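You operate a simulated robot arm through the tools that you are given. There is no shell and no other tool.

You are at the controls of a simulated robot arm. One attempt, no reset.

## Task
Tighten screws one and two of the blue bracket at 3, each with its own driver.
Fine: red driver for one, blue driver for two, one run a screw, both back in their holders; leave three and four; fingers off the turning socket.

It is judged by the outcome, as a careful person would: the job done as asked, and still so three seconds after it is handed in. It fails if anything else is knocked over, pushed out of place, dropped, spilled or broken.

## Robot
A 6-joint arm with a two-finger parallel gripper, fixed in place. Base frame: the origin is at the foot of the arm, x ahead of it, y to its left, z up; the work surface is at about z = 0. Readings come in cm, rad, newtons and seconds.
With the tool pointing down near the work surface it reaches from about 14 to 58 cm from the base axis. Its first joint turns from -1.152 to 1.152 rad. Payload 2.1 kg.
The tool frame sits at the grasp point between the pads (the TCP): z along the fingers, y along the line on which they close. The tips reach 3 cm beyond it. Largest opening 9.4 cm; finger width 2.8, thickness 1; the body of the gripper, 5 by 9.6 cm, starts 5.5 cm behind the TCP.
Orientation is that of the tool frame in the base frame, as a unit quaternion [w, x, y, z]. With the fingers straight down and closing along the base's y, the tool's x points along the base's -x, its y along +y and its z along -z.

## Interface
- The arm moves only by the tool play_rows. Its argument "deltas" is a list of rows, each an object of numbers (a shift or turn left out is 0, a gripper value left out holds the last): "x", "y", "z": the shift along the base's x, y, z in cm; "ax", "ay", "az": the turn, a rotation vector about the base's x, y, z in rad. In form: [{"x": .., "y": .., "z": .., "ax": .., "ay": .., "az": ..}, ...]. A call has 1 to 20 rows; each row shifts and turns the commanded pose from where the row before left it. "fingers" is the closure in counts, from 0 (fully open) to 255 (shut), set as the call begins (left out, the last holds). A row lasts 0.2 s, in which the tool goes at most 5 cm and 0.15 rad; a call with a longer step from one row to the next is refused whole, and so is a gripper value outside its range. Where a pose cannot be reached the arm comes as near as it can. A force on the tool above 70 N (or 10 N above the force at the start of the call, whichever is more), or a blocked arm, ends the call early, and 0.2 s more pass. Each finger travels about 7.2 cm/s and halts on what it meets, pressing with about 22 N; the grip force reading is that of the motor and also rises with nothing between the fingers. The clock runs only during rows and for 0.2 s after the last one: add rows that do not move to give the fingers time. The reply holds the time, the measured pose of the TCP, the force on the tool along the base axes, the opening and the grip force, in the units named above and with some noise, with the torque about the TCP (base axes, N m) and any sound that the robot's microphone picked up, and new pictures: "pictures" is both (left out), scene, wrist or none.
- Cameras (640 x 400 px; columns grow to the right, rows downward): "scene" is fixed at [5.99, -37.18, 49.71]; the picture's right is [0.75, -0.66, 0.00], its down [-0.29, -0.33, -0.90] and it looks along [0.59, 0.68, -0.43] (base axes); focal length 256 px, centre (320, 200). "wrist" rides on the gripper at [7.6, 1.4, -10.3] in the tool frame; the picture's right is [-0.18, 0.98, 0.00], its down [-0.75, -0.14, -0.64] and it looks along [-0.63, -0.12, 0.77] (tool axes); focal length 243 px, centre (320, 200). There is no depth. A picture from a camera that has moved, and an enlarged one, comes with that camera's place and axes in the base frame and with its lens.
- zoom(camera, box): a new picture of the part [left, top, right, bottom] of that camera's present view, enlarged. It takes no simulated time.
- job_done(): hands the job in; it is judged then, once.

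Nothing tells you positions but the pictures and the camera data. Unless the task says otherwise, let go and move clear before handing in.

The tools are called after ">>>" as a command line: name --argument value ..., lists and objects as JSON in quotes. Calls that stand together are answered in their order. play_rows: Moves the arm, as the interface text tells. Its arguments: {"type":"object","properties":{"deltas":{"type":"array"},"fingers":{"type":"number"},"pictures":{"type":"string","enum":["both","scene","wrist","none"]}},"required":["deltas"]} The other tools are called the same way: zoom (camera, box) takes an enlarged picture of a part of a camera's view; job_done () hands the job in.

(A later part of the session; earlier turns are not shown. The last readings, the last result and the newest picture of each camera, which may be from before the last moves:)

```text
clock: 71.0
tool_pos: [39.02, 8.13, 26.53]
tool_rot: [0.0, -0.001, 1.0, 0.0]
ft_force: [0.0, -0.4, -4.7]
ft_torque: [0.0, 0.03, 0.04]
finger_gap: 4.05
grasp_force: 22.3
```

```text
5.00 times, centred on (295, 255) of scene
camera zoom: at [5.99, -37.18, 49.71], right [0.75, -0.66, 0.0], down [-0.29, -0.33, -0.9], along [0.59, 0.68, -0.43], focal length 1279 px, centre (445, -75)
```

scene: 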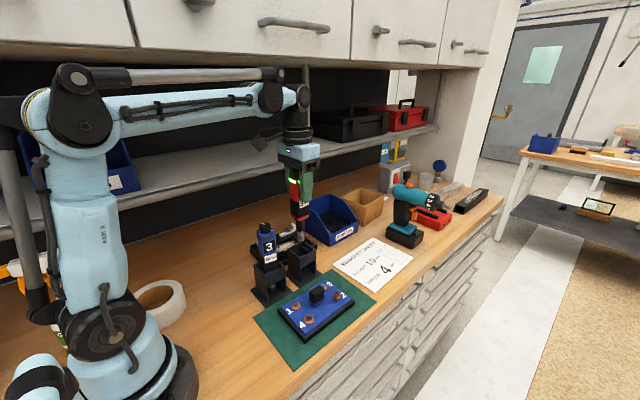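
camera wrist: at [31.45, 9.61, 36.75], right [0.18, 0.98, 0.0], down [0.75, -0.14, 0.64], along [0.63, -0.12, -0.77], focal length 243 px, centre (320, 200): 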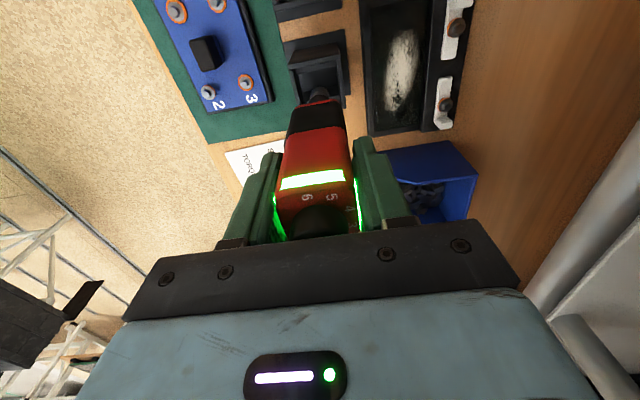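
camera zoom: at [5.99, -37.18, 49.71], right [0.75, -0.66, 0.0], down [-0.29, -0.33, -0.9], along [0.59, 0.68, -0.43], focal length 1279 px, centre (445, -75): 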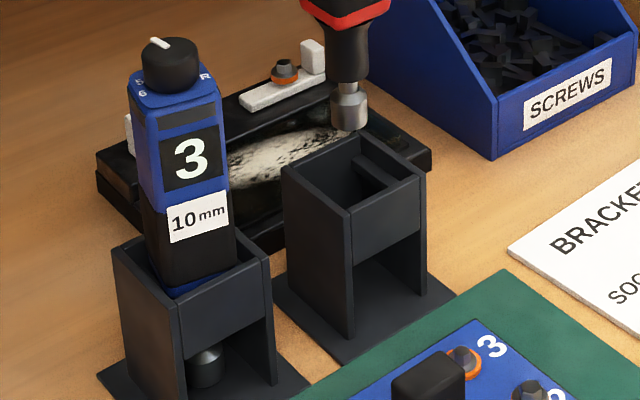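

The holder pocket is centred at about (39.0, 8.1), right under the driver, with about 0.35 cm of slack a side. I'll lower the driver into it.

>>> play_rows --deltas '[{"y": -0.04, "z": -1.0}, {"z": -1.0}, {"z": -1.0}, {"z": -1.0}, {"z": -0.5}, {}, {}]' --pictures "wrist"

>>> zoom --camera "wrist" --box '[270, 30, 370, 120]'

>>> zoom --camera "scene" --box '[255, 215, 335, 295]'

```text
clock: 72.6
tool_pos: [38.93, 8.08, 22.04]
tool_rot: [0.001, -0.001, 1.0, 0.0]
ft_force: [-0.8, -0.4, -4.7]
ft_torque: [-0.01, 0.02, 0.03]
finger_gap: 4.05
grasp_force: 21.7
camera wrist: at [31.36, 9.6, 32.12], right [0.18, 0.98, 0.0], down [0.75, -0.14, 0.64], along [0.63, -0.12, -0.77], focal length 243 px, centre (320, 200)
```

wrist: 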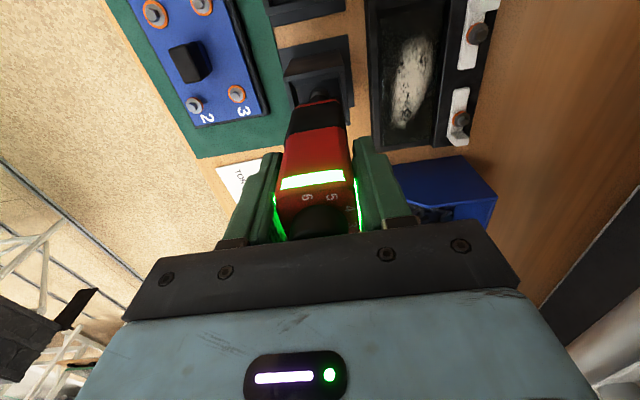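

```text
4.44 times, centred on (320, 75) of wrist
camera zoom: at [31.36, 9.6, 32.12], right [0.18, 0.98, 0.0], down [0.75, -0.14, 0.64], along [0.63, -0.12, -0.77], focal length 1078 px, centre (320, 756)
```

zoom: 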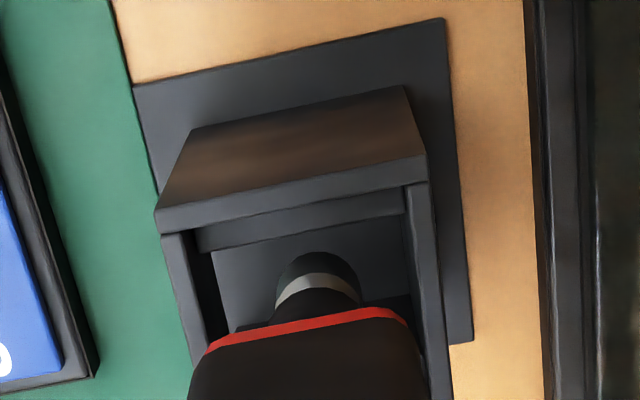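

```text
5.00 times, centred on (295, 255) of scene
camera zoom: at [5.99, -37.18, 49.71], right [0.75, -0.66, 0.0], down [-0.29, -0.33, -0.9], along [0.59, 0.68, -0.43], focal length 1279 px, centre (445, -75)
```

zoom: 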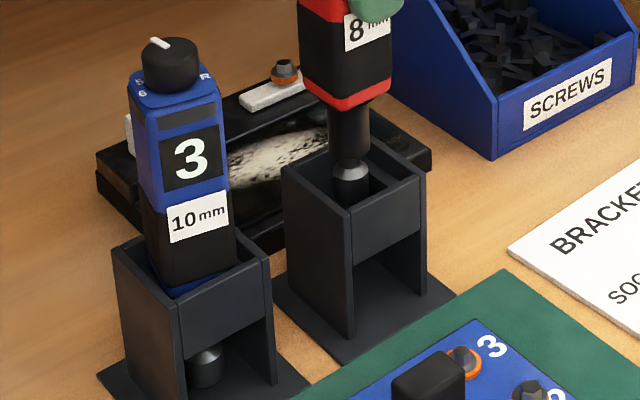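

The socket is inside the pocket and centred. I'll lower further, more slowly as the body reaches the rim.

>>> play_rows --deltas '[{"z": -0.8}, {"z": -0.8}, {"z": -0.8}, {"z": -0.8}, {"z": -0.6}, {}, {}]' --pictures "wrist"

>>> zoom --camera "wrist" --box '[270, 50, 370, 140]'

>>> zoom --camera "scene" --box '[255, 215, 335, 295]'

```text
clock: 74.2
tool_pos: [39.0, 8.08, 18.2]
tool_rot: [0.001, -0.002, 1.0, 0.0]
ft_force: [-0.4, -0.1, -5.1]
ft_torque: [0.02, -0.01, -0.01]
finger_gap: 4.03
grasp_force: 22.2
camera wrist: at [31.47, 9.55, 28.48], right [0.18, 0.98, 0.0], down [0.75, -0.14, 0.64], along [0.63, -0.12, -0.77], focal length 243 px, centre (320, 200)
```

wrist: 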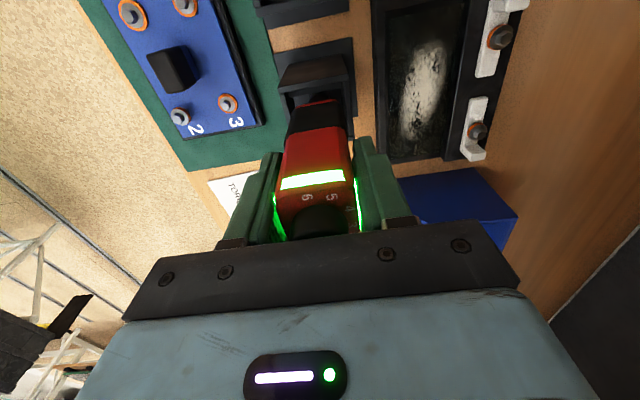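

```text
4.44 times, centred on (320, 95) of wrist
camera zoom: at [31.47, 9.55, 28.48], right [0.18, 0.98, 0.0], down [0.75, -0.14, 0.64], along [0.63, -0.12, -0.77], focal length 1078 px, centre (320, 667)
```

zoom: 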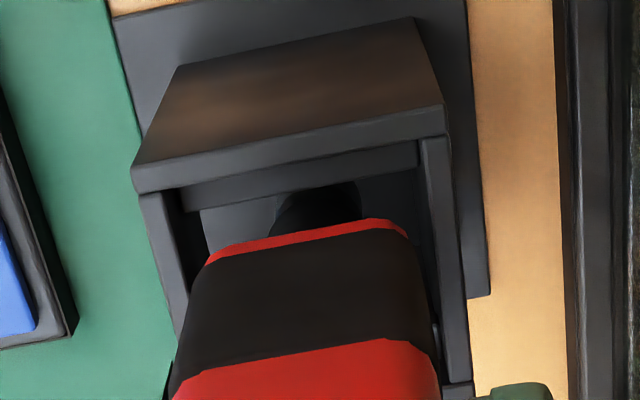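

```text
5.00 times, centred on (295, 255) of scene
camera zoom: at [5.99, -37.18, 49.71], right [0.75, -0.66, 0.0], down [-0.29, -0.33, -0.9], along [0.59, 0.68, -0.43], focal length 1279 px, centre (445, -75)
```

zoom: 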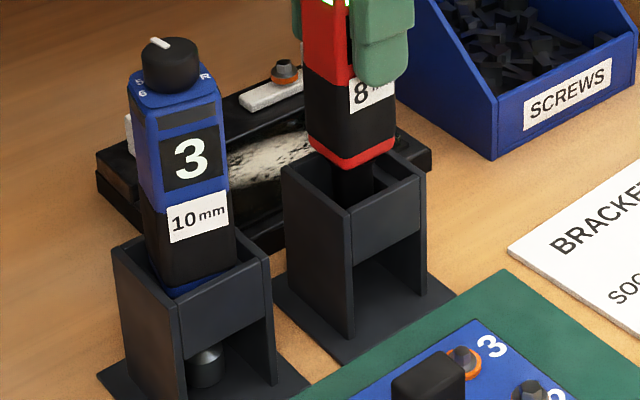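

>>> play_rows --deltas '[{"z": -0.4}, {"z": -0.4}, {"z": -0.4}, {"z": -0.4}, {"z": -0.4}, {}]' --pictures "none"

>>> zoom --camera "scene" --box '[255, 215, 335, 295]'

>>> zoom --camera "wrist" --box '[270, 50, 370, 140]'

```text
clock: 75.6
tool_pos: [39.03, 8.09, 16.22]
tool_rot: [0.002, -0.001, 1.0, 0.0]
ft_force: [0.3, 0.5, -3.4]
ft_torque: [0.03, 0.01, 0.0]
finger_gap: 4.09
grasp_force: 22.0
```

```text
5.00 times, centred on (295, 255) of scene
camera zoom: at [5.99, -37.18, 49.71], right [0.75, -0.66, 0.0], down [-0.29, -0.33, -0.9], along [0.59, 0.68, -0.43], focal length 1279 px, centre (445, -75)
```

zoom: 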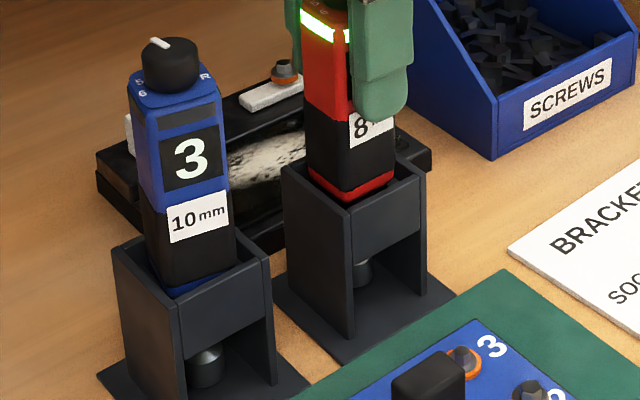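

```text
4.44 times, centred on (320, 95) of wrist
camera zoom: at [31.36, 9.52, 26.47], right [0.18, 0.98, 0.0], down [0.75, -0.14, 0.64], along [0.63, -0.12, -0.77], focal length 1078 px, centre (320, 667)
```

zoom: 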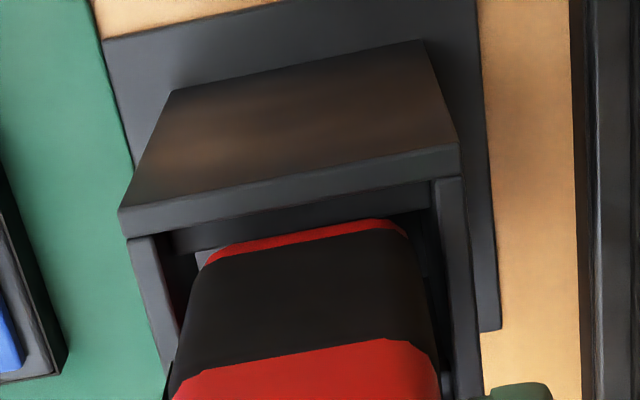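

The body is inside the pocket. I'll lower the last half centimetre until the holder takes the weight.

>>> play_rows --deltas '[{"z": -0.12}, {"z": -0.12}, {"z": -0.12}, {}]' --pictures "none"

>>> play_rows --deltas '[{"z": -0.08}, {}]' --pictures "none"

```text
clock: 76.6
tool_pos: [39.08, 8.12, 15.87]
tool_rot: [0.0, 0.0, 1.0, 0.0]
ft_force: [0.1, 0.4, -5.0]
ft_torque: [0.0, 0.0, -0.02]
finger_gap: 4.03
grasp_force: 21.9
```

```text
clock: 77.2
tool_pos: [38.96, 8.18, 15.72]
tool_rot: [0.001, -0.002, 1.0, 0.0]
ft_force: [-1.1, -1.1, 1.3]
ft_torque: [-0.14, -0.03, -0.01]
finger_gap: 4.05
grasp_force: 21.7
```

The holder now carries the red driver. I'll open the fingers and rise clear.

>>> play_rows --deltas '[{}, {}, {}, {}]' --fingers 100 --pictures "none"

>>> play_rows --deltas '[{"z": 1.0}, {"z": 2.0}, {"z": 2.0}, {"z": 2.0}, {"z": 2.0}, {"z": 1.5}, {}]' --pictures "both"

>>> zoom --camera "scene" --box '[245, 200, 345, 290]'

```text
clock: 78.2
tool_pos: [39.05, 8.12, 15.63]
tool_rot: [0.001, -0.001, 1.0, 0.0]
ft_force: [0.3, 0.0, -0.5]
ft_torque: [-0.01, -0.02, 0.01]
finger_gap: 5.7
grasp_force: 0.0
```

```text
clock: 79.8
tool_pos: [39.04, 8.04, 26.23]
tool_rot: [0.001, -0.001, 1.0, 0.0]
ft_force: [-0.2, -0.9, 0.2]
ft_torque: [0.0, -0.01, 0.04]
finger_gap: 5.71
grasp_force: 0.0
camera wrist: at [31.43, 9.55, 36.43], right [0.18, 0.98, 0.0], down [0.75, -0.14, 0.64], along [0.63, -0.12, -0.77], focal length 243 px, centre (320, 200)
```

scene: 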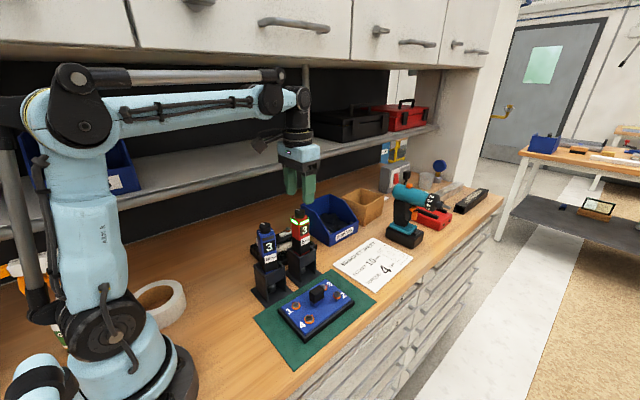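
wrist: 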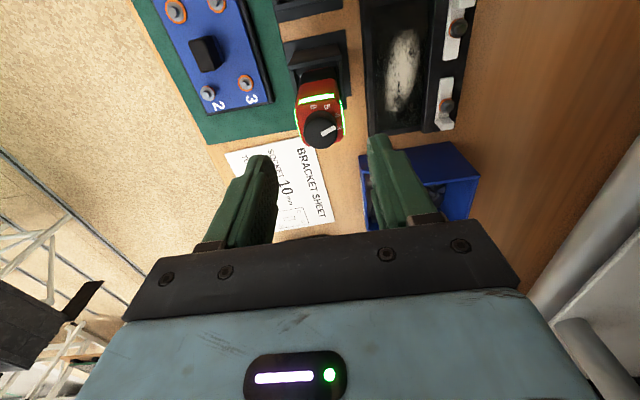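

```text
4.44 times, centred on (295, 245) of scene
camera zoom: at [5.99, -37.18, 49.71], right [0.75, -0.66, 0.0], down [-0.29, -0.33, -0.9], along [0.59, 0.68, -0.43], focal length 1137 px, centre (431, 0)
```

zoom: 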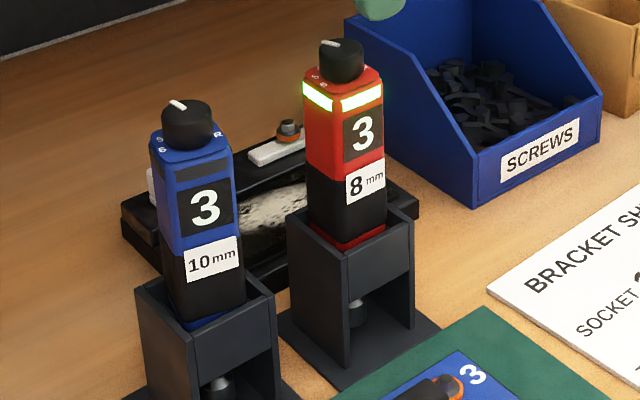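

The red driver is back in its holder, showing 3 with the green light. Now I'll move above the blue driver and check how its body is turned.

>>> play_rows --deltas '[{"x": -3.3, "y": -0.04}, {"x": -3.3, "y": -0.04}, {"x": -3.4, "y": -0.05}, {"z": -1.0}, {}, {}, {}]' --pictures "wrist"

>>> play_rows --deltas '[{}]' --pictures "none"

>>> zoom --camera "wrist" --box '[240, 60, 400, 185]'

>>> zoom --camera "scene" --box '[245, 215, 295, 305]'

```text
clock: 81.4
tool_pos: [29.19, 8.0, 25.16]
tool_rot: [0.001, -0.001, 1.0, 0.0]
ft_force: [0.1, -0.2, -0.1]
ft_torque: [0.0, -0.01, 0.01]
finger_gap: 5.74
grasp_force: 0.0
camera wrist: at [21.49, 9.45, 35.4], right [0.18, 0.98, 0.0], down [0.75, -0.14, 0.64], along [0.63, -0.12, -0.77], focal length 243 px, centre (320, 200)
```

wrist: 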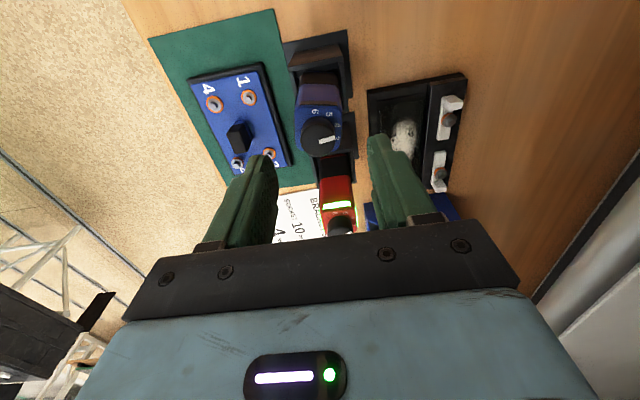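

```text
clock: 81.8
tool_pos: [29.18, 7.94, 25.18]
tool_rot: [0.001, -0.001, 1.0, -0.001]
ft_force: [0.5, -0.2, 0.3]
ft_torque: [-0.01, -0.03, 0.0]
finger_gap: 5.73
grasp_force: 0.0
```

```text
3.20 times, centred on (320, 122) of wrist
camera zoom: at [21.49, 9.45, 35.4], right [0.18, 0.98, 0.0], down [0.75, -0.14, 0.64], along [0.63, -0.12, -0.77], focal length 776 px, centre (320, 448)
```

zoom: 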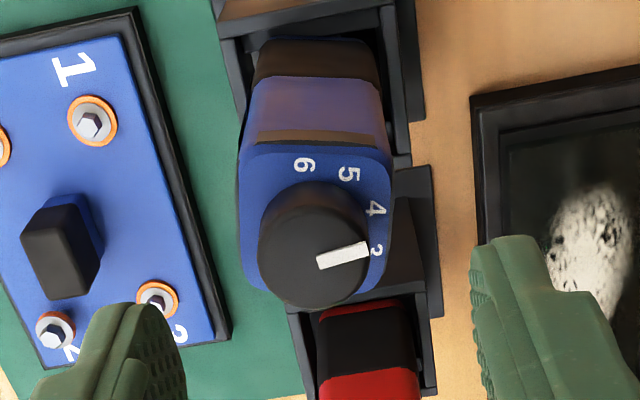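

```text
4.44 times, centred on (270, 260) of scene
camera zoom: at [5.99, -37.18, 49.71], right [0.75, -0.66, 0.0], down [-0.29, -0.33, -0.9], along [0.59, 0.68, -0.43], focal length 1137 px, centre (542, -67)
```

zoom: 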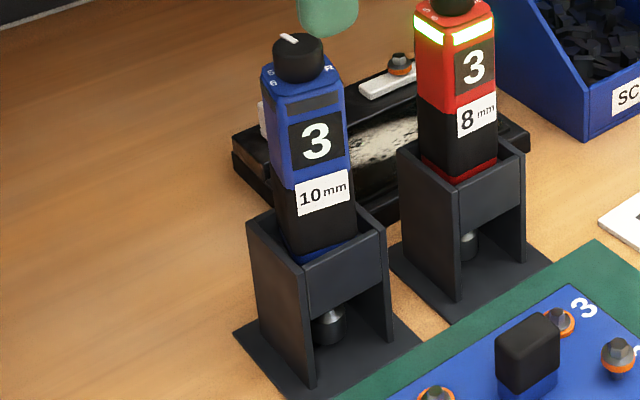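

The blue body is turned about 0.2 rad clockwise in its holder. I'll yaw the tool to match and go down around it.

>>> play_rows --deltas '[{"x": -0.12, "y": -0.05, "az": -0.1}, {"az": -0.1}, {"z": -2.0}, {"z": -2.0}, {"z": -2.0}, {"z": -2.0}, {}, {}, {}]' --pictures "both"

>>> zoom --camera "wrist" --box '[230, 100, 410, 240]'

>>> zoom --camera "scene" --box '[225, 200, 315, 290]'

>>> play_rows --deltas '[{}]' --pictures "none"

```text
clock: 83.8
tool_pos: [28.9, 7.7, 17.36]
tool_rot: [0.001, 0.099, 0.995, 0.0]
ft_force: [-0.3, -1.5, 0.7]
ft_torque: [0.0, -0.03, 0.0]
finger_gap: 5.72
grasp_force: 0.0
camera wrist: at [21.69, 10.79, 27.55], right [0.37, 0.93, 0.0], down [0.71, -0.29, 0.64], along [0.6, -0.24, -0.77], focal length 243 px, centre (320, 200)
```

scene: 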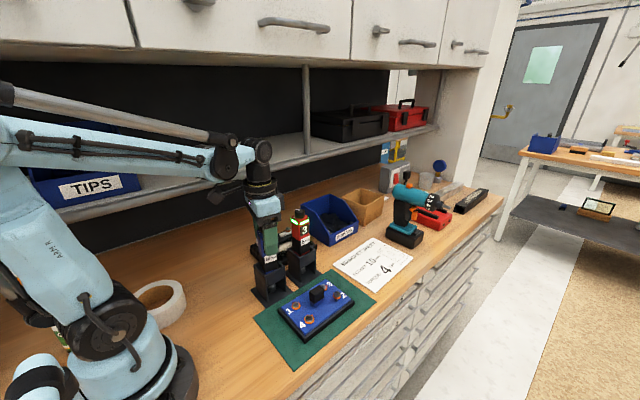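
wrist: 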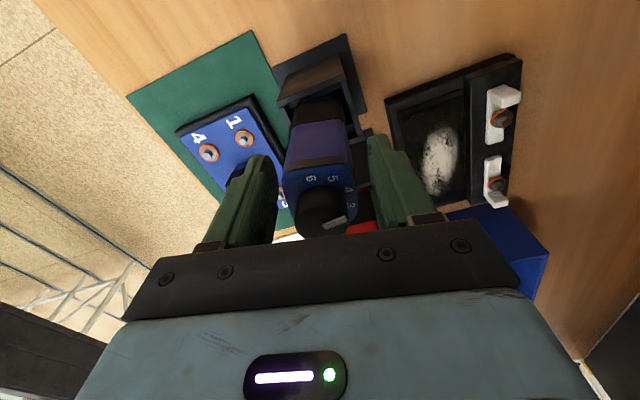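

```text
2.86 times, centred on (320, 170) of wrist
camera zoom: at [21.69, 10.79, 27.55], right [0.37, 0.93, 0.0], down [0.71, -0.29, 0.64], along [0.6, -0.24, -0.77], focal length 693 px, centre (320, 286)
```

zoom: 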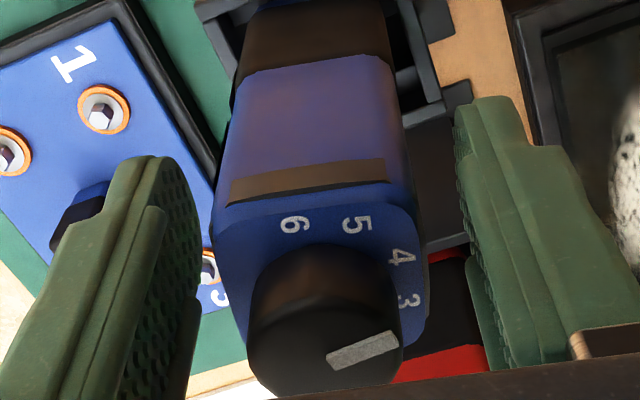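

```text
4.44 times, centred on (270, 245) of scene
camera zoom: at [5.99, -37.18, 49.71], right [0.75, -0.66, 0.0], down [-0.29, -0.33, -0.9], along [0.59, 0.68, -0.43], focal length 1137 px, centre (542, 0)
```

zoom: 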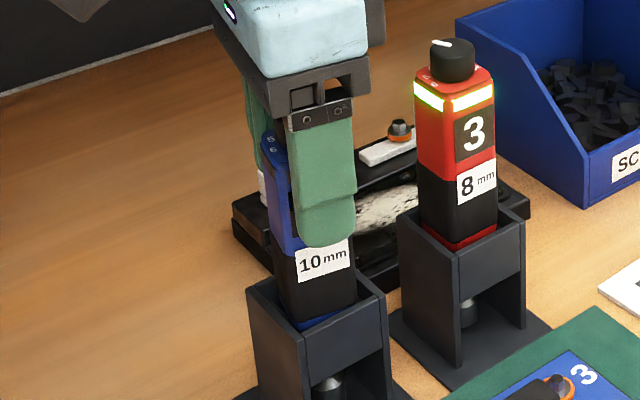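

```text
clock: 84.2
tool_pos: [28.89, 7.68, 17.29]
tool_rot: [0.001, 0.1, 0.995, 0.0]
ft_force: [-0.7, -0.7, 0.0]
ft_torque: [0.0, 0.03, -0.01]
finger_gap: 5.71
grasp_force: 0.1
```

The tool is about 0.1 cm low in y. I'll adjust, go down to grip height, and close on the blue body.

>>> play_rows --deltas '[{"x": 0.03, "y": 0.12}, {"z": -0.8}, {"z": -0.8}, {}, {}]' --pictures "none"

>>> play_rows --deltas '[{}, {}, {}, {}]' --fingers 255 --pictures "wrist"

>>> zoom --camera "wrist" --box '[230, 100, 410, 240]'

>>> zoom --camera "scene" --box '[225, 200, 315, 290]'

```text
clock: 85.4
tool_pos: [29.03, 8.1, 15.54]
tool_rot: [0.0, 0.099, 0.995, 0.001]
ft_force: [0.0, 0.1, -0.3]
ft_torque: [0.01, 0.01, 0.02]
finger_gap: 5.71
grasp_force: 0.1
```

```text
clock: 86.4
tool_pos: [29.04, 8.16, 15.47]
tool_rot: [0.001, 0.099, 0.995, 0.0]
ft_force: [0.0, -0.8, 0.6]
ft_torque: [-0.03, 0.04, 0.03]
finger_gap: 4.06
grasp_force: 22.0
camera wrist: at [21.78, 10.99, 25.77], right [0.37, 0.93, 0.0], down [0.71, -0.29, 0.64], along [0.6, -0.24, -0.77], focal length 243 px, centre (320, 200)
```

wrist: 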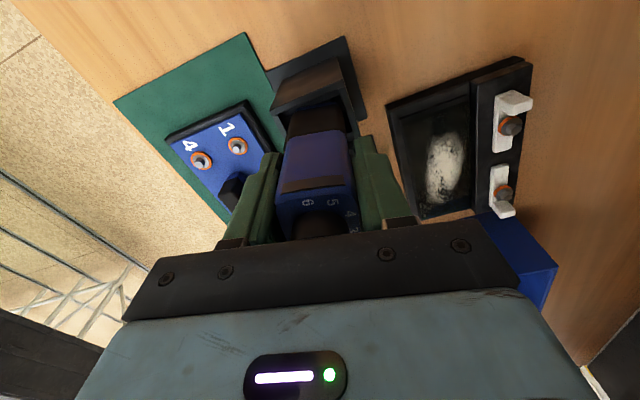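

```text
2.86 times, centred on (320, 170) of wrist
camera zoom: at [21.78, 10.99, 25.77], right [0.37, 0.93, 0.0], down [0.71, -0.29, 0.64], along [0.6, -0.24, -0.77], focal length 693 px, centre (320, 286)
```

zoom: 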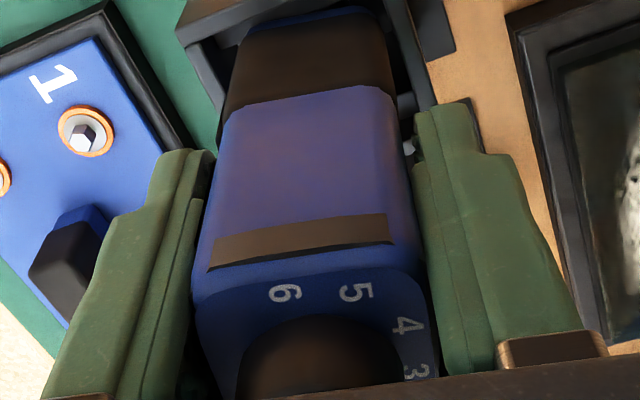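

```text
4.44 times, centred on (270, 245) of scene
camera zoom: at [5.99, -37.18, 49.71], right [0.75, -0.66, 0.0], down [-0.29, -0.33, -0.9], along [0.59, 0.68, -0.43], focal length 1137 px, centre (542, 0)
```

zoom: 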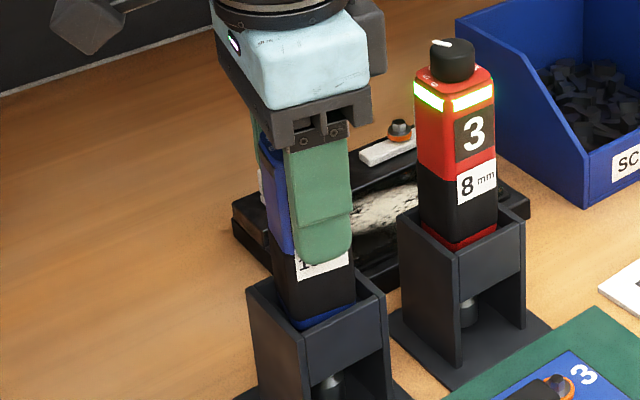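

The blue body is held with almost no side force. I'll lift it straight out.

>>> play_rows --deltas '[{"z": 0.5}, {"z": 0.5}, {}]' --pictures "none"

>>> play_rows --deltas '[{"z": 1.0}, {"z": 1.0}, {"z": 1.0}, {"z": 1.0}, {}]' --pictures "none"

>>> zoom --camera "scene" --box '[225, 190, 315, 290]'

```text
clock: 87.2
tool_pos: [28.95, 8.04, 16.68]
tool_rot: [0.001, 0.1, 0.995, 0.0]
ft_force: [0.4, -0.4, -5.0]
ft_torque: [0.03, 0.0, 0.0]
finger_gap: 4.03
grasp_force: 22.3
```

```text
clock: 88.4
tool_pos: [29.0, 7.97, 20.56]
tool_rot: [0.002, 0.099, 0.995, 0.0]
ft_force: [0.1, 0.4, -4.8]
ft_torque: [0.01, 0.01, 0.0]
finger_gap: 4.02
grasp_force: 22.2
```

```text
4.00 times, centred on (270, 240) of scene
camera zoom: at [5.99, -37.18, 49.71], right [0.75, -0.66, 0.0], down [-0.29, -0.33, -0.9], along [0.59, 0.68, -0.43], focal length 1023 px, centre (520, 40)
```

zoom: 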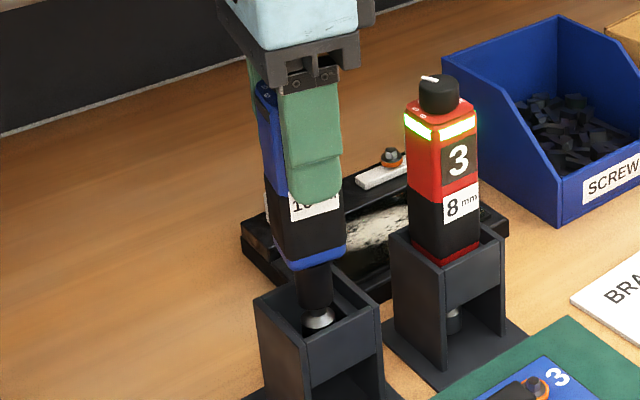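

>>> play_rows --deltas '[{"z": 1.0}, {"z": 1.0}, {"z": 1.0}, {"z": 1.0}, {"z": 1.0}, {"z": 0.9}, {"az": 0.1}, {"az": 0.1}, {}, {}]' --pictures "both"

>>> zoom --camera "wrist" --box '[270, 50, 370, 140]'

>>> zoom --camera "wrist" --box '[230, 100, 410, 240]'

>>> zoom --camera "scene" --box '[225, 180, 315, 290]'

```text
clock: 90.6
tool_pos: [28.98, 8.09, 26.64]
tool_rot: [0.0, -0.001, 1.0, 0.001]
ft_force: [0.2, -0.6, -4.6]
ft_torque: [-0.03, 0.03, -0.02]
finger_gap: 4.06
grasp_force: 21.9
camera wrist: at [21.37, 9.55, 36.81], right [0.18, 0.98, 0.0], down [0.75, -0.14, 0.64], along [0.63, -0.12, -0.77], focal length 243 px, centre (320, 200)
```

scene: 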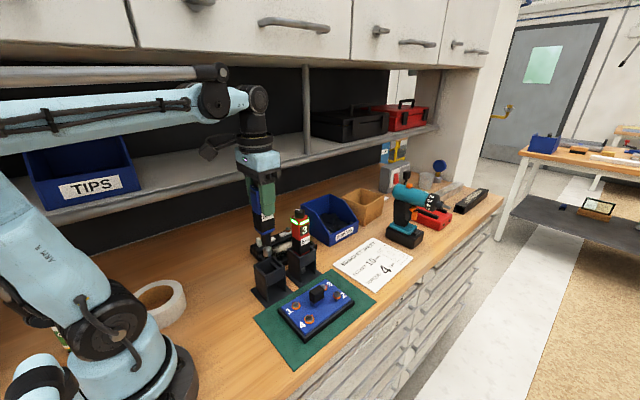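
wrist: 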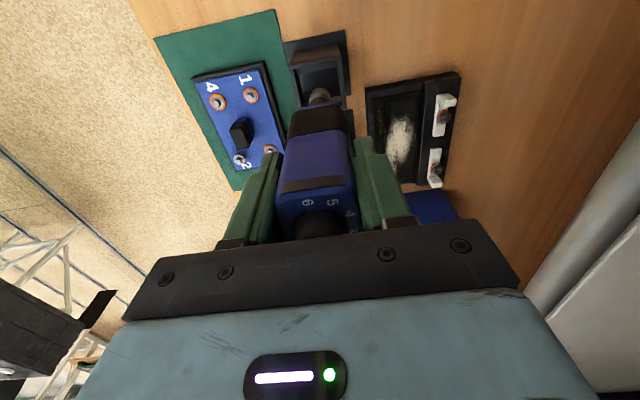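

```text
4.44 times, centred on (320, 95) of wrist
camera zoom: at [21.37, 9.55, 36.81], right [0.18, 0.98, 0.0], down [0.75, -0.14, 0.64], along [0.63, -0.12, -0.77], focal length 1078 px, centre (320, 667)
```

zoom: 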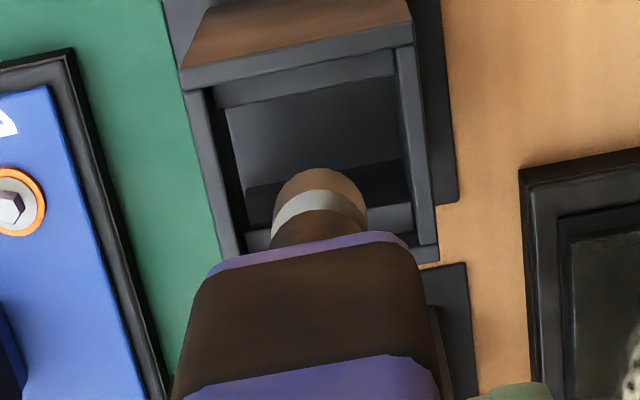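

```text
2.86 times, centred on (320, 170) of wrist
camera zoom: at [21.37, 9.55, 36.81], right [0.18, 0.98, 0.0], down [0.75, -0.14, 0.64], along [0.63, -0.12, -0.77], focal length 693 px, centre (320, 286)
```

zoom: 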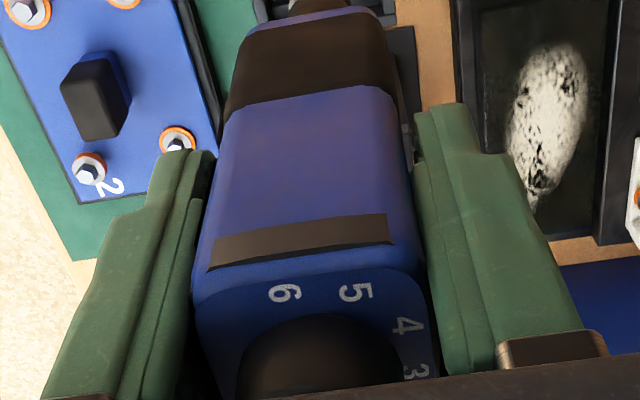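

```text
3.64 times, centred on (270, 235) of scene
camera zoom: at [5.99, -37.18, 49.71], right [0.75, -0.66, 0.0], down [-0.29, -0.33, -0.9], along [0.59, 0.68, -0.43], focal length 930 px, centre (502, 73)
```

zoom: 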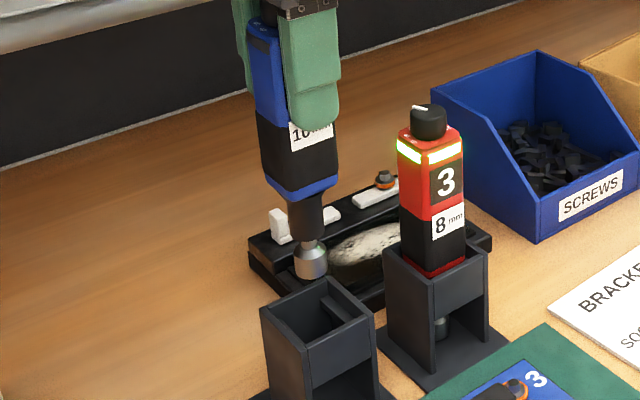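

The blue driver is out, its socket about 0.2 cm ahead of the tool axis, and its holder is centred at about (29.0, 8.1). I'll carry it forward and then across to screw two.

>>> play_rows --deltas '[{"y": -2.4}, {"y": -2.4}, {"y": -2.4}, {"y": -2.4}, {"y": -2.4}, {"y": -2.4}, {"x": 2.3}, {"x": 2.3}, {"x": 2.3}, {"x": 2.1}, {}, {}, {}]' --pictures "both"

>>> play_rows --deltas '[{}]' --pictures "none"

>>> zoom --camera "wrist" --box '[280, 60, 360, 110]'

>>> zoom --camera "scene" --box '[280, 220, 380, 320]'

```text
clock: 93.4
tool_pos: [38.23, -6.37, 26.61]
tool_rot: [0.001, -0.002, 1.0, 0.0]
ft_force: [0.4, 0.3, -4.5]
ft_torque: [-0.01, -0.02, -0.02]
finger_gap: 4.08
grasp_force: 21.9
camera wrist: at [30.49, -4.91, 36.79], right [0.18, 0.98, 0.0], down [0.75, -0.14, 0.64], along [0.63, -0.12, -0.77], focal length 243 px, centre (320, 200)
```

scene: 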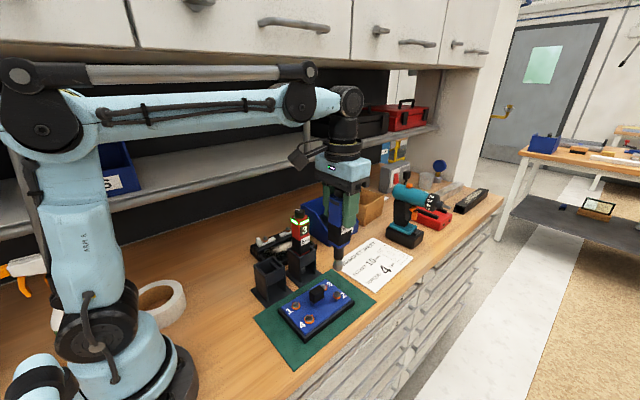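
wrist: 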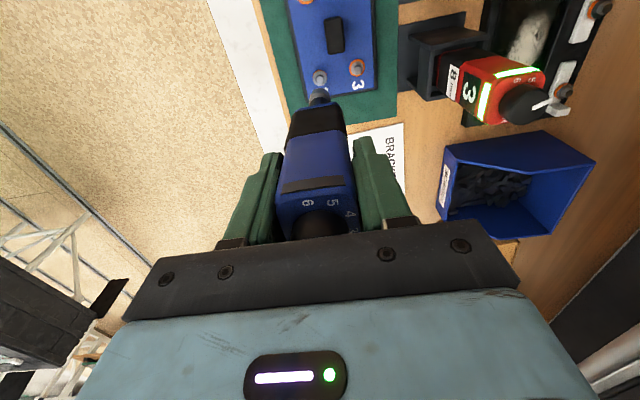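

```text
clock: 93.8
tool_pos: [38.16, -6.36, 26.6]
tool_rot: [0.0, 0.0, 1.0, 0.0]
ft_force: [0.8, 0.1, -4.9]
ft_torque: [-0.01, 0.01, 0.04]
finger_gap: 4.04
grasp_force: 22.6
```

```text
8.00 times, centred on (320, 85) of wrist
camera zoom: at [30.49, -4.91, 36.79], right [0.18, 0.98, 0.0], down [0.75, -0.14, 0.64], along [0.63, -0.12, -0.77], focal length 1941 px, centre (320, 1120)
```

zoom: 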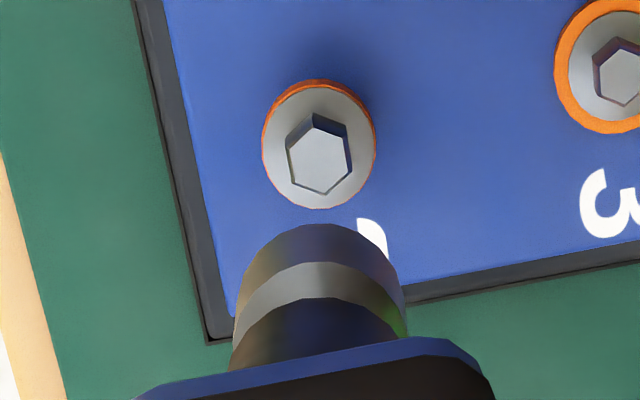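

```text
4.00 times, centred on (330, 270) of scene
camera zoom: at [5.99, -37.18, 49.71], right [0.75, -0.66, 0.0], down [-0.29, -0.33, -0.9], along [0.59, 0.68, -0.43], focal length 1023 px, centre (280, -80)
```

zoom: 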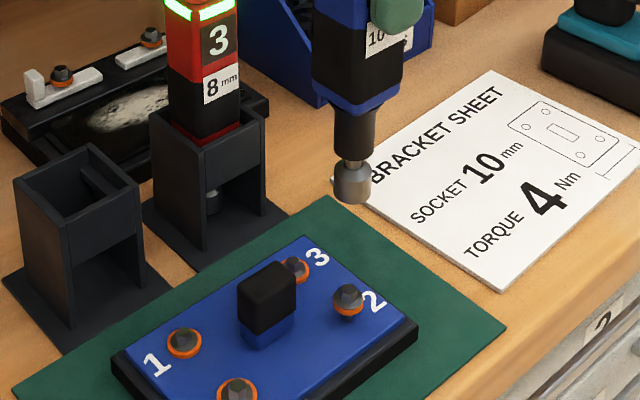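

Screw two's head lies about 0.16 cm behind the socket in x and is in line in y. I'll correct that and lower to just above the head.

>>> play_rows --deltas '[{"x": -0.16, "y": -0.02}, {"z": -1.5}, {"z": -1.5}, {"z": -1.5}, {"z": -1.0}, {}, {}, {}]' --pictures "none"

>>> zoom --camera "wrist" --box '[280, 60, 360, 110]'

>>> zoom --camera "scene" --box '[315, 260, 365, 310]'

```text
clock: 95.6
tool_pos: [37.78, -6.72, 21.25]
tool_rot: [0.001, -0.001, 1.0, 0.0]
ft_force: [-0.1, -0.4, -4.1]
ft_torque: [0.01, -0.01, 0.01]
finger_gap: 4.03
grasp_force: 21.9
```

```text
8.00 times, centred on (320, 85) of wrist
camera zoom: at [30.2, -5.13, 31.41], right [0.18, 0.98, 0.0], down [0.75, -0.14, 0.64], along [0.63, -0.12, -0.77], focal length 1941 px, centre (320, 1120)
```

zoom: 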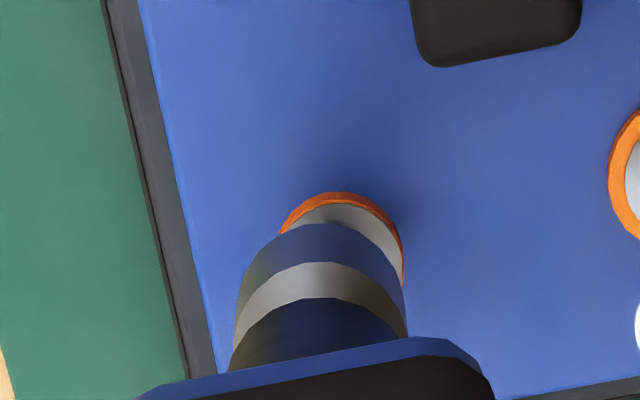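

```text
8.00 times, centred on (340, 285) of scene
camera zoom: at [5.99, -37.18, 49.71], right [0.75, -0.66, 0.0], down [-0.29, -0.33, -0.9], along [0.59, 0.68, -0.43], focal length 2046 px, centre (160, -480)
```

zoom: 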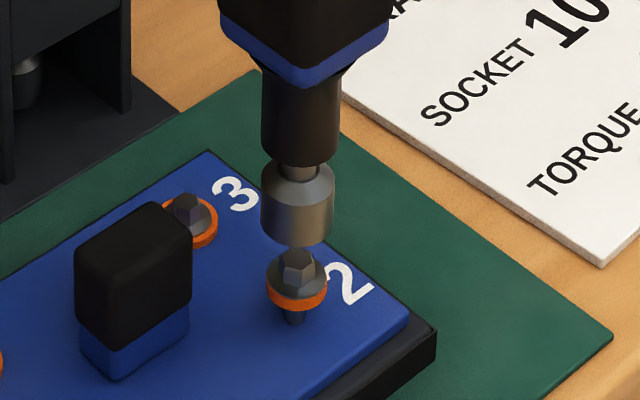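

At this height the arm sits about 0.25 cm off in both x and y. I'll correct and check again.

>>> play_rows --deltas '[{"x": 0.24, "y": 0.24}, {}, {}, {}]' --pictures "none"

>>> zoom --camera "wrist" --box '[296, 70, 344, 100]'

>>> zoom --camera "scene" --box '[322, 275, 352, 305]'

```text
clock: 96.6
tool_pos: [38.17, -6.24, 21.08]
tool_rot: [0.0, 0.0, 1.0, 0.0]
ft_force: [0.0, 0.1, -4.2]
ft_torque: [0.01, 0.04, 0.0]
finger_gap: 4.02
grasp_force: 21.8
```

```text
13.33 times, centred on (320, 85) of wrist
camera zoom: at [30.51, -4.82, 31.38], right [0.18, 0.98, 0.0], down [0.75, -0.14, 0.64], along [0.63, -0.12, -0.77], focal length 3235 px, centre (320, 1733)
```

zoom: 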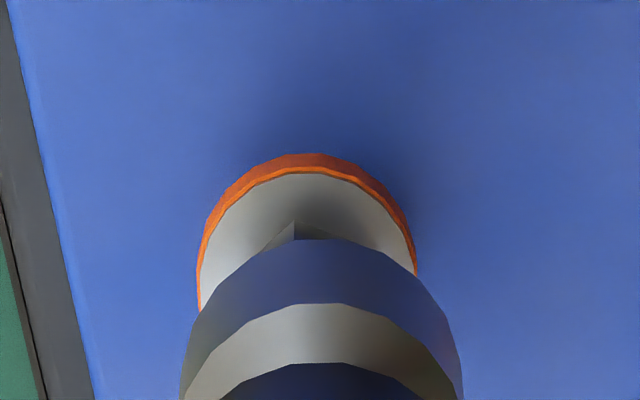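

```text
13.33 times, centred on (337, 290) of scene
camera zoom: at [5.99, -37.18, 49.71], right [0.75, -0.66, 0.0], down [-0.29, -0.33, -0.9], along [0.59, 0.68, -0.43], focal length 3411 px, centre (93, -1000)
```

zoom: 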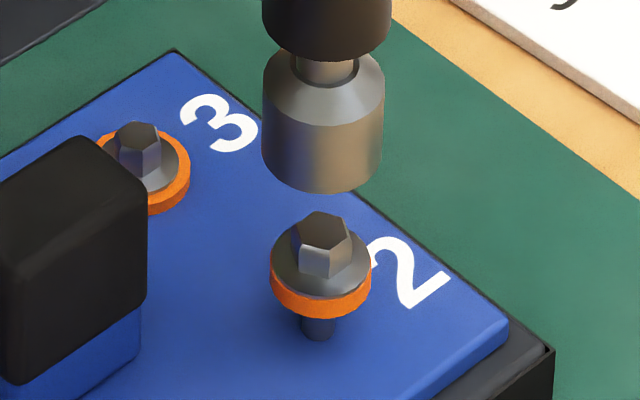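

>>> play_rows --deltas '[{"x": -0.03, "y": -0.08}, {"z": -0.4}, {"z": -0.4}, {}, {}, {}]' --pictures "none"

>>> zoom --camera "wrist" --box '[296, 70, 344, 100]'

>>> zoom --camera "scene" --box '[322, 275, 352, 305]'

```text
clock: 98.0
tool_pos: [38.05, -6.39, 20.29]
tool_rot: [0.0, -0.001, 1.0, 0.0]
ft_force: [0.0, 0.5, -4.8]
ft_torque: [0.02, 0.0, -0.02]
finger_gap: 4.05
grasp_force: 22.4
```

```text
13.33 times, centred on (320, 85) of wrist
camera zoom: at [30.42, -4.88, 30.51], right [0.18, 0.98, 0.0], down [0.75, -0.14, 0.64], along [0.63, -0.12, -0.77], focal length 3235 px, centre (320, 1733)
```

zoom: 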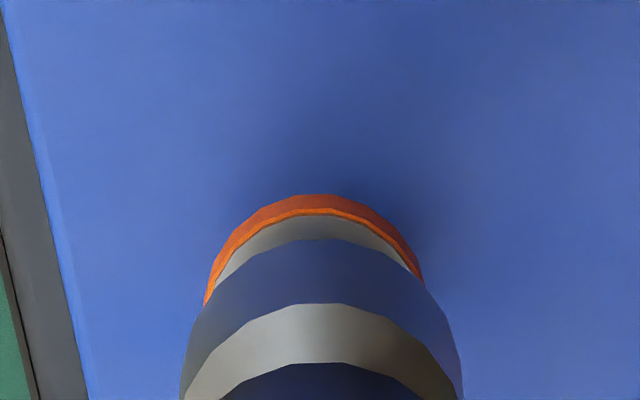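

```text
13.33 times, centred on (337, 290) of scene
camera zoom: at [5.99, -37.18, 49.71], right [0.75, -0.66, 0.0], down [-0.29, -0.33, -0.9], along [0.59, 0.68, -0.43], focal length 3411 px, centre (93, -1000)
```

zoom: 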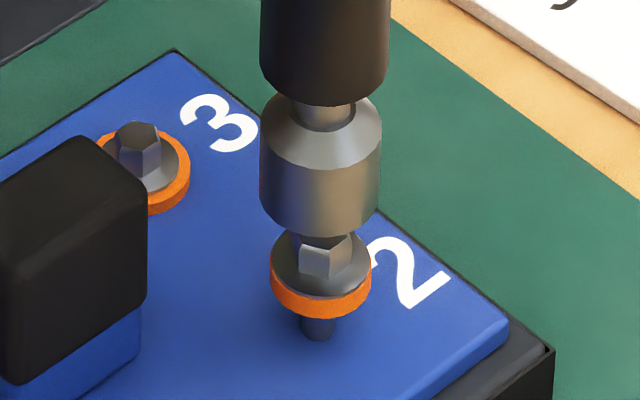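

>>> play_rows --deltas '[{"y": -0.05}, {"z": -0.15}, {"z": -0.15}, {}, {}]' --pictures "none"

>>> zoom --camera "wrist" --box '[296, 70, 344, 100]'

>>> zoom --camera "scene" --box '[322, 275, 352, 305]'

```text
clock: 99.2
tool_pos: [37.98, -6.39, 19.96]
tool_rot: [0.001, -0.001, 1.0, 0.0]
ft_force: [-0.2, -1.0, -4.2]
ft_torque: [-0.02, -0.02, 0.0]
finger_gap: 4.03
grasp_force: 21.7
```

```text
13.33 times, centred on (320, 85) of wrist
camera zoom: at [30.43, -4.94, 30.25], right [0.18, 0.98, 0.0], down [0.75, -0.14, 0.64], along [0.63, -0.12, -0.77], focal length 3235 px, centre (320, 1733)
```

zoom: 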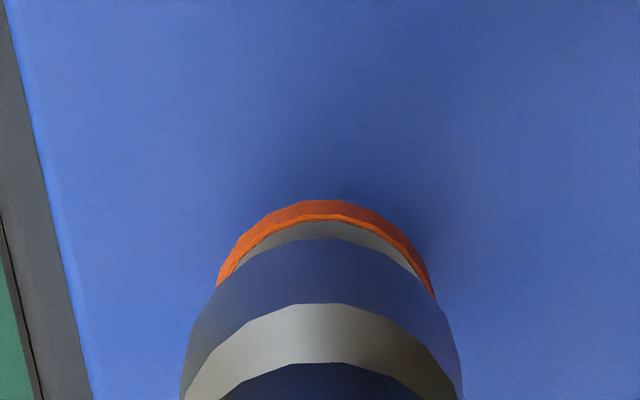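

```text
13.33 times, centred on (337, 290) of scene
camera zoom: at [5.99, -37.18, 49.71], right [0.75, -0.66, 0.0], down [-0.29, -0.33, -0.9], along [0.59, 0.68, -0.43], focal length 3411 px, centre (93, -1000)
```

zoom: 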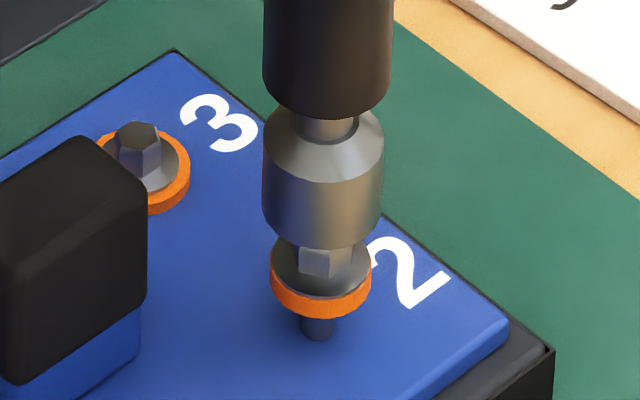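

Alignment is good in both views. I'll lower gently onto the head.

>>> play_rows --deltas '[{"z": -0.12}, {"z": -0.12}, {"z": -0.12}, {"z": -0.12}, {}, {}]' --pictures "none"

>>> zoom --camera "wrist" --box '[296, 70, 344, 100]'

>>> zoom --camera "scene" --box '[322, 275, 352, 305]'

```text
clock: 100.6
tool_pos: [38.11, -6.35, 19.45]
tool_rot: [0.001, -0.001, 1.0, 0.0]
ft_force: [-0.1, -1.0, -4.3]
ft_torque: [0.01, 0.0, 0.0]
finger_gap: 4.03
grasp_force: 22.1
```

```text
13.33 times, centred on (320, 85) of wrist
camera zoom: at [30.43, -4.87, 29.69], right [0.18, 0.98, 0.0], down [0.75, -0.14, 0.64], along [0.63, -0.12, -0.77], focal length 3235 px, centre (320, 1733)
```

zoom: 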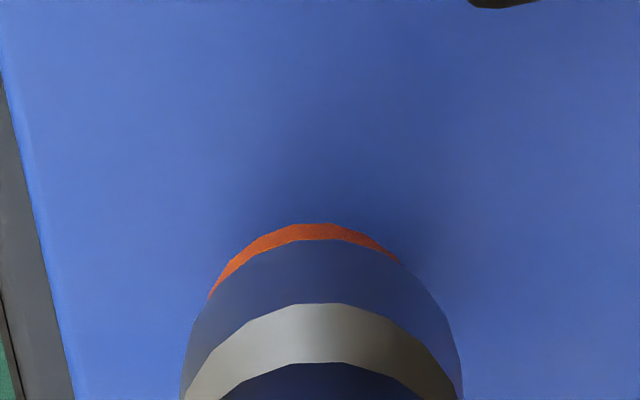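

```text
13.33 times, centred on (337, 290) of scene
camera zoom: at [5.99, -37.18, 49.71], right [0.75, -0.66, 0.0], down [-0.29, -0.33, -0.9], along [0.59, 0.68, -0.43], focal length 3411 px, centre (93, -1000)
```

zoom: 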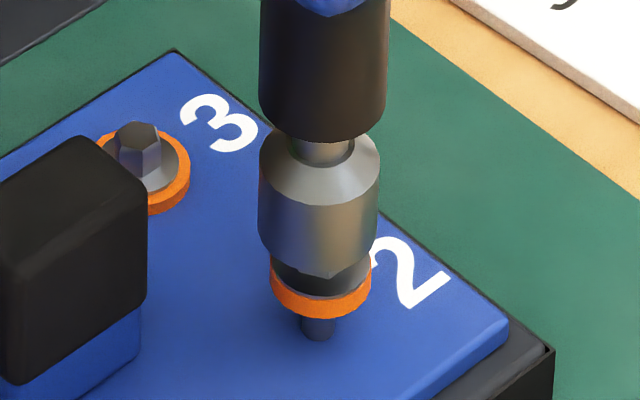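

>>> play_rows --deltas '[{"x": 0.02, "y": -0.05}, {"z": -0.12}, {"z": -0.12}, {"z": -0.12}, {}, {}]' --pictures "none"

>>> zoom --camera "wrist" --box '[296, 70, 344, 100]'

>>> zoom --camera "scene" --box '[322, 275, 352, 305]'

```text
clock: 102.0
tool_pos: [38.1, -6.38, 19.12]
tool_rot: [0.001, 0.0, 1.0, 0.0]
ft_force: [0.8, 0.4, -4.3]
ft_torque: [0.0, 0.01, -0.03]
finger_gap: 4.02
grasp_force: 21.8
```

```text
13.33 times, centred on (320, 85) of wrist
camera zoom: at [30.36, -4.89, 29.41], right [0.18, 0.98, 0.0], down [0.75, -0.14, 0.64], along [0.63, -0.12, -0.77], focal length 3235 px, centre (320, 1733)
```

zoom: 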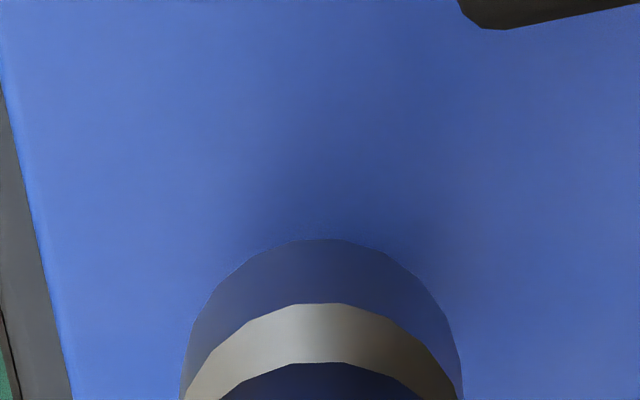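

```text
13.33 times, centred on (337, 290) of scene
camera zoom: at [5.99, -37.18, 49.71], right [0.75, -0.66, 0.0], down [-0.29, -0.33, -0.9], along [0.59, 0.68, -0.43], focal length 3411 px, centre (93, -1000)
```

zoom: 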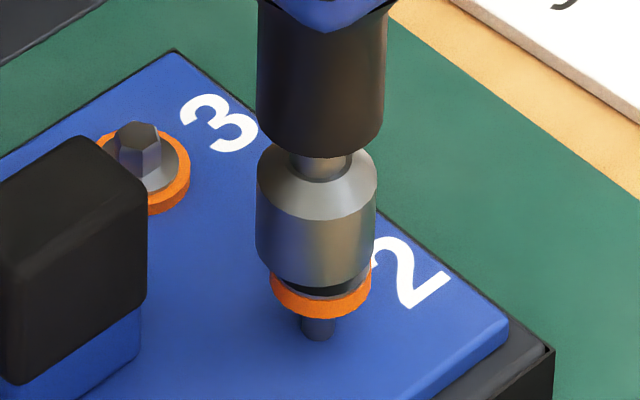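

>>> play_rows --deltas '[{"x": 0.08, "y": -0.04}, {}, {}]' --pictures "none"

>>> zoom --camera "wrist" --box '[296, 70, 344, 100]'

>>> zoom --camera "scene" --box '[322, 275, 352, 305]'

```text
clock: 102.8
tool_pos: [38.1, -6.49, 19.22]
tool_rot: [0.002, -0.001, 1.0, 0.0]
ft_force: [0.4, 0.0, -5.0]
ft_torque: [-0.02, -0.03, 0.0]
finger_gap: 4.06
grasp_force: 22.1
```

```text
13.33 times, centred on (320, 85) of wrist
camera zoom: at [30.45, -4.94, 29.39], right [0.18, 0.98, 0.0], down [0.75, -0.14, 0.64], along [0.63, -0.12, -0.77], focal length 3235 px, centre (320, 1733)
```

zoom: 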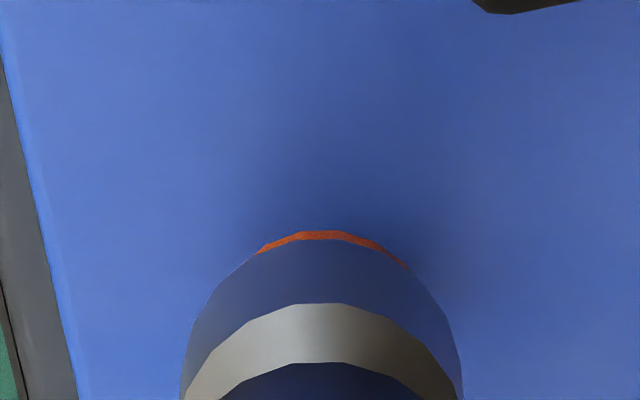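

```text
13.33 times, centred on (337, 290) of scene
camera zoom: at [5.99, -37.18, 49.71], right [0.75, -0.66, 0.0], down [-0.29, -0.33, -0.9], along [0.59, 0.68, -0.43], focal length 3411 px, centre (93, -1000)
```

zoom: 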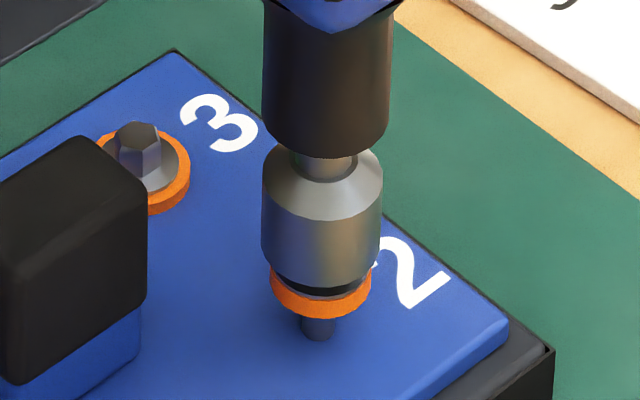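

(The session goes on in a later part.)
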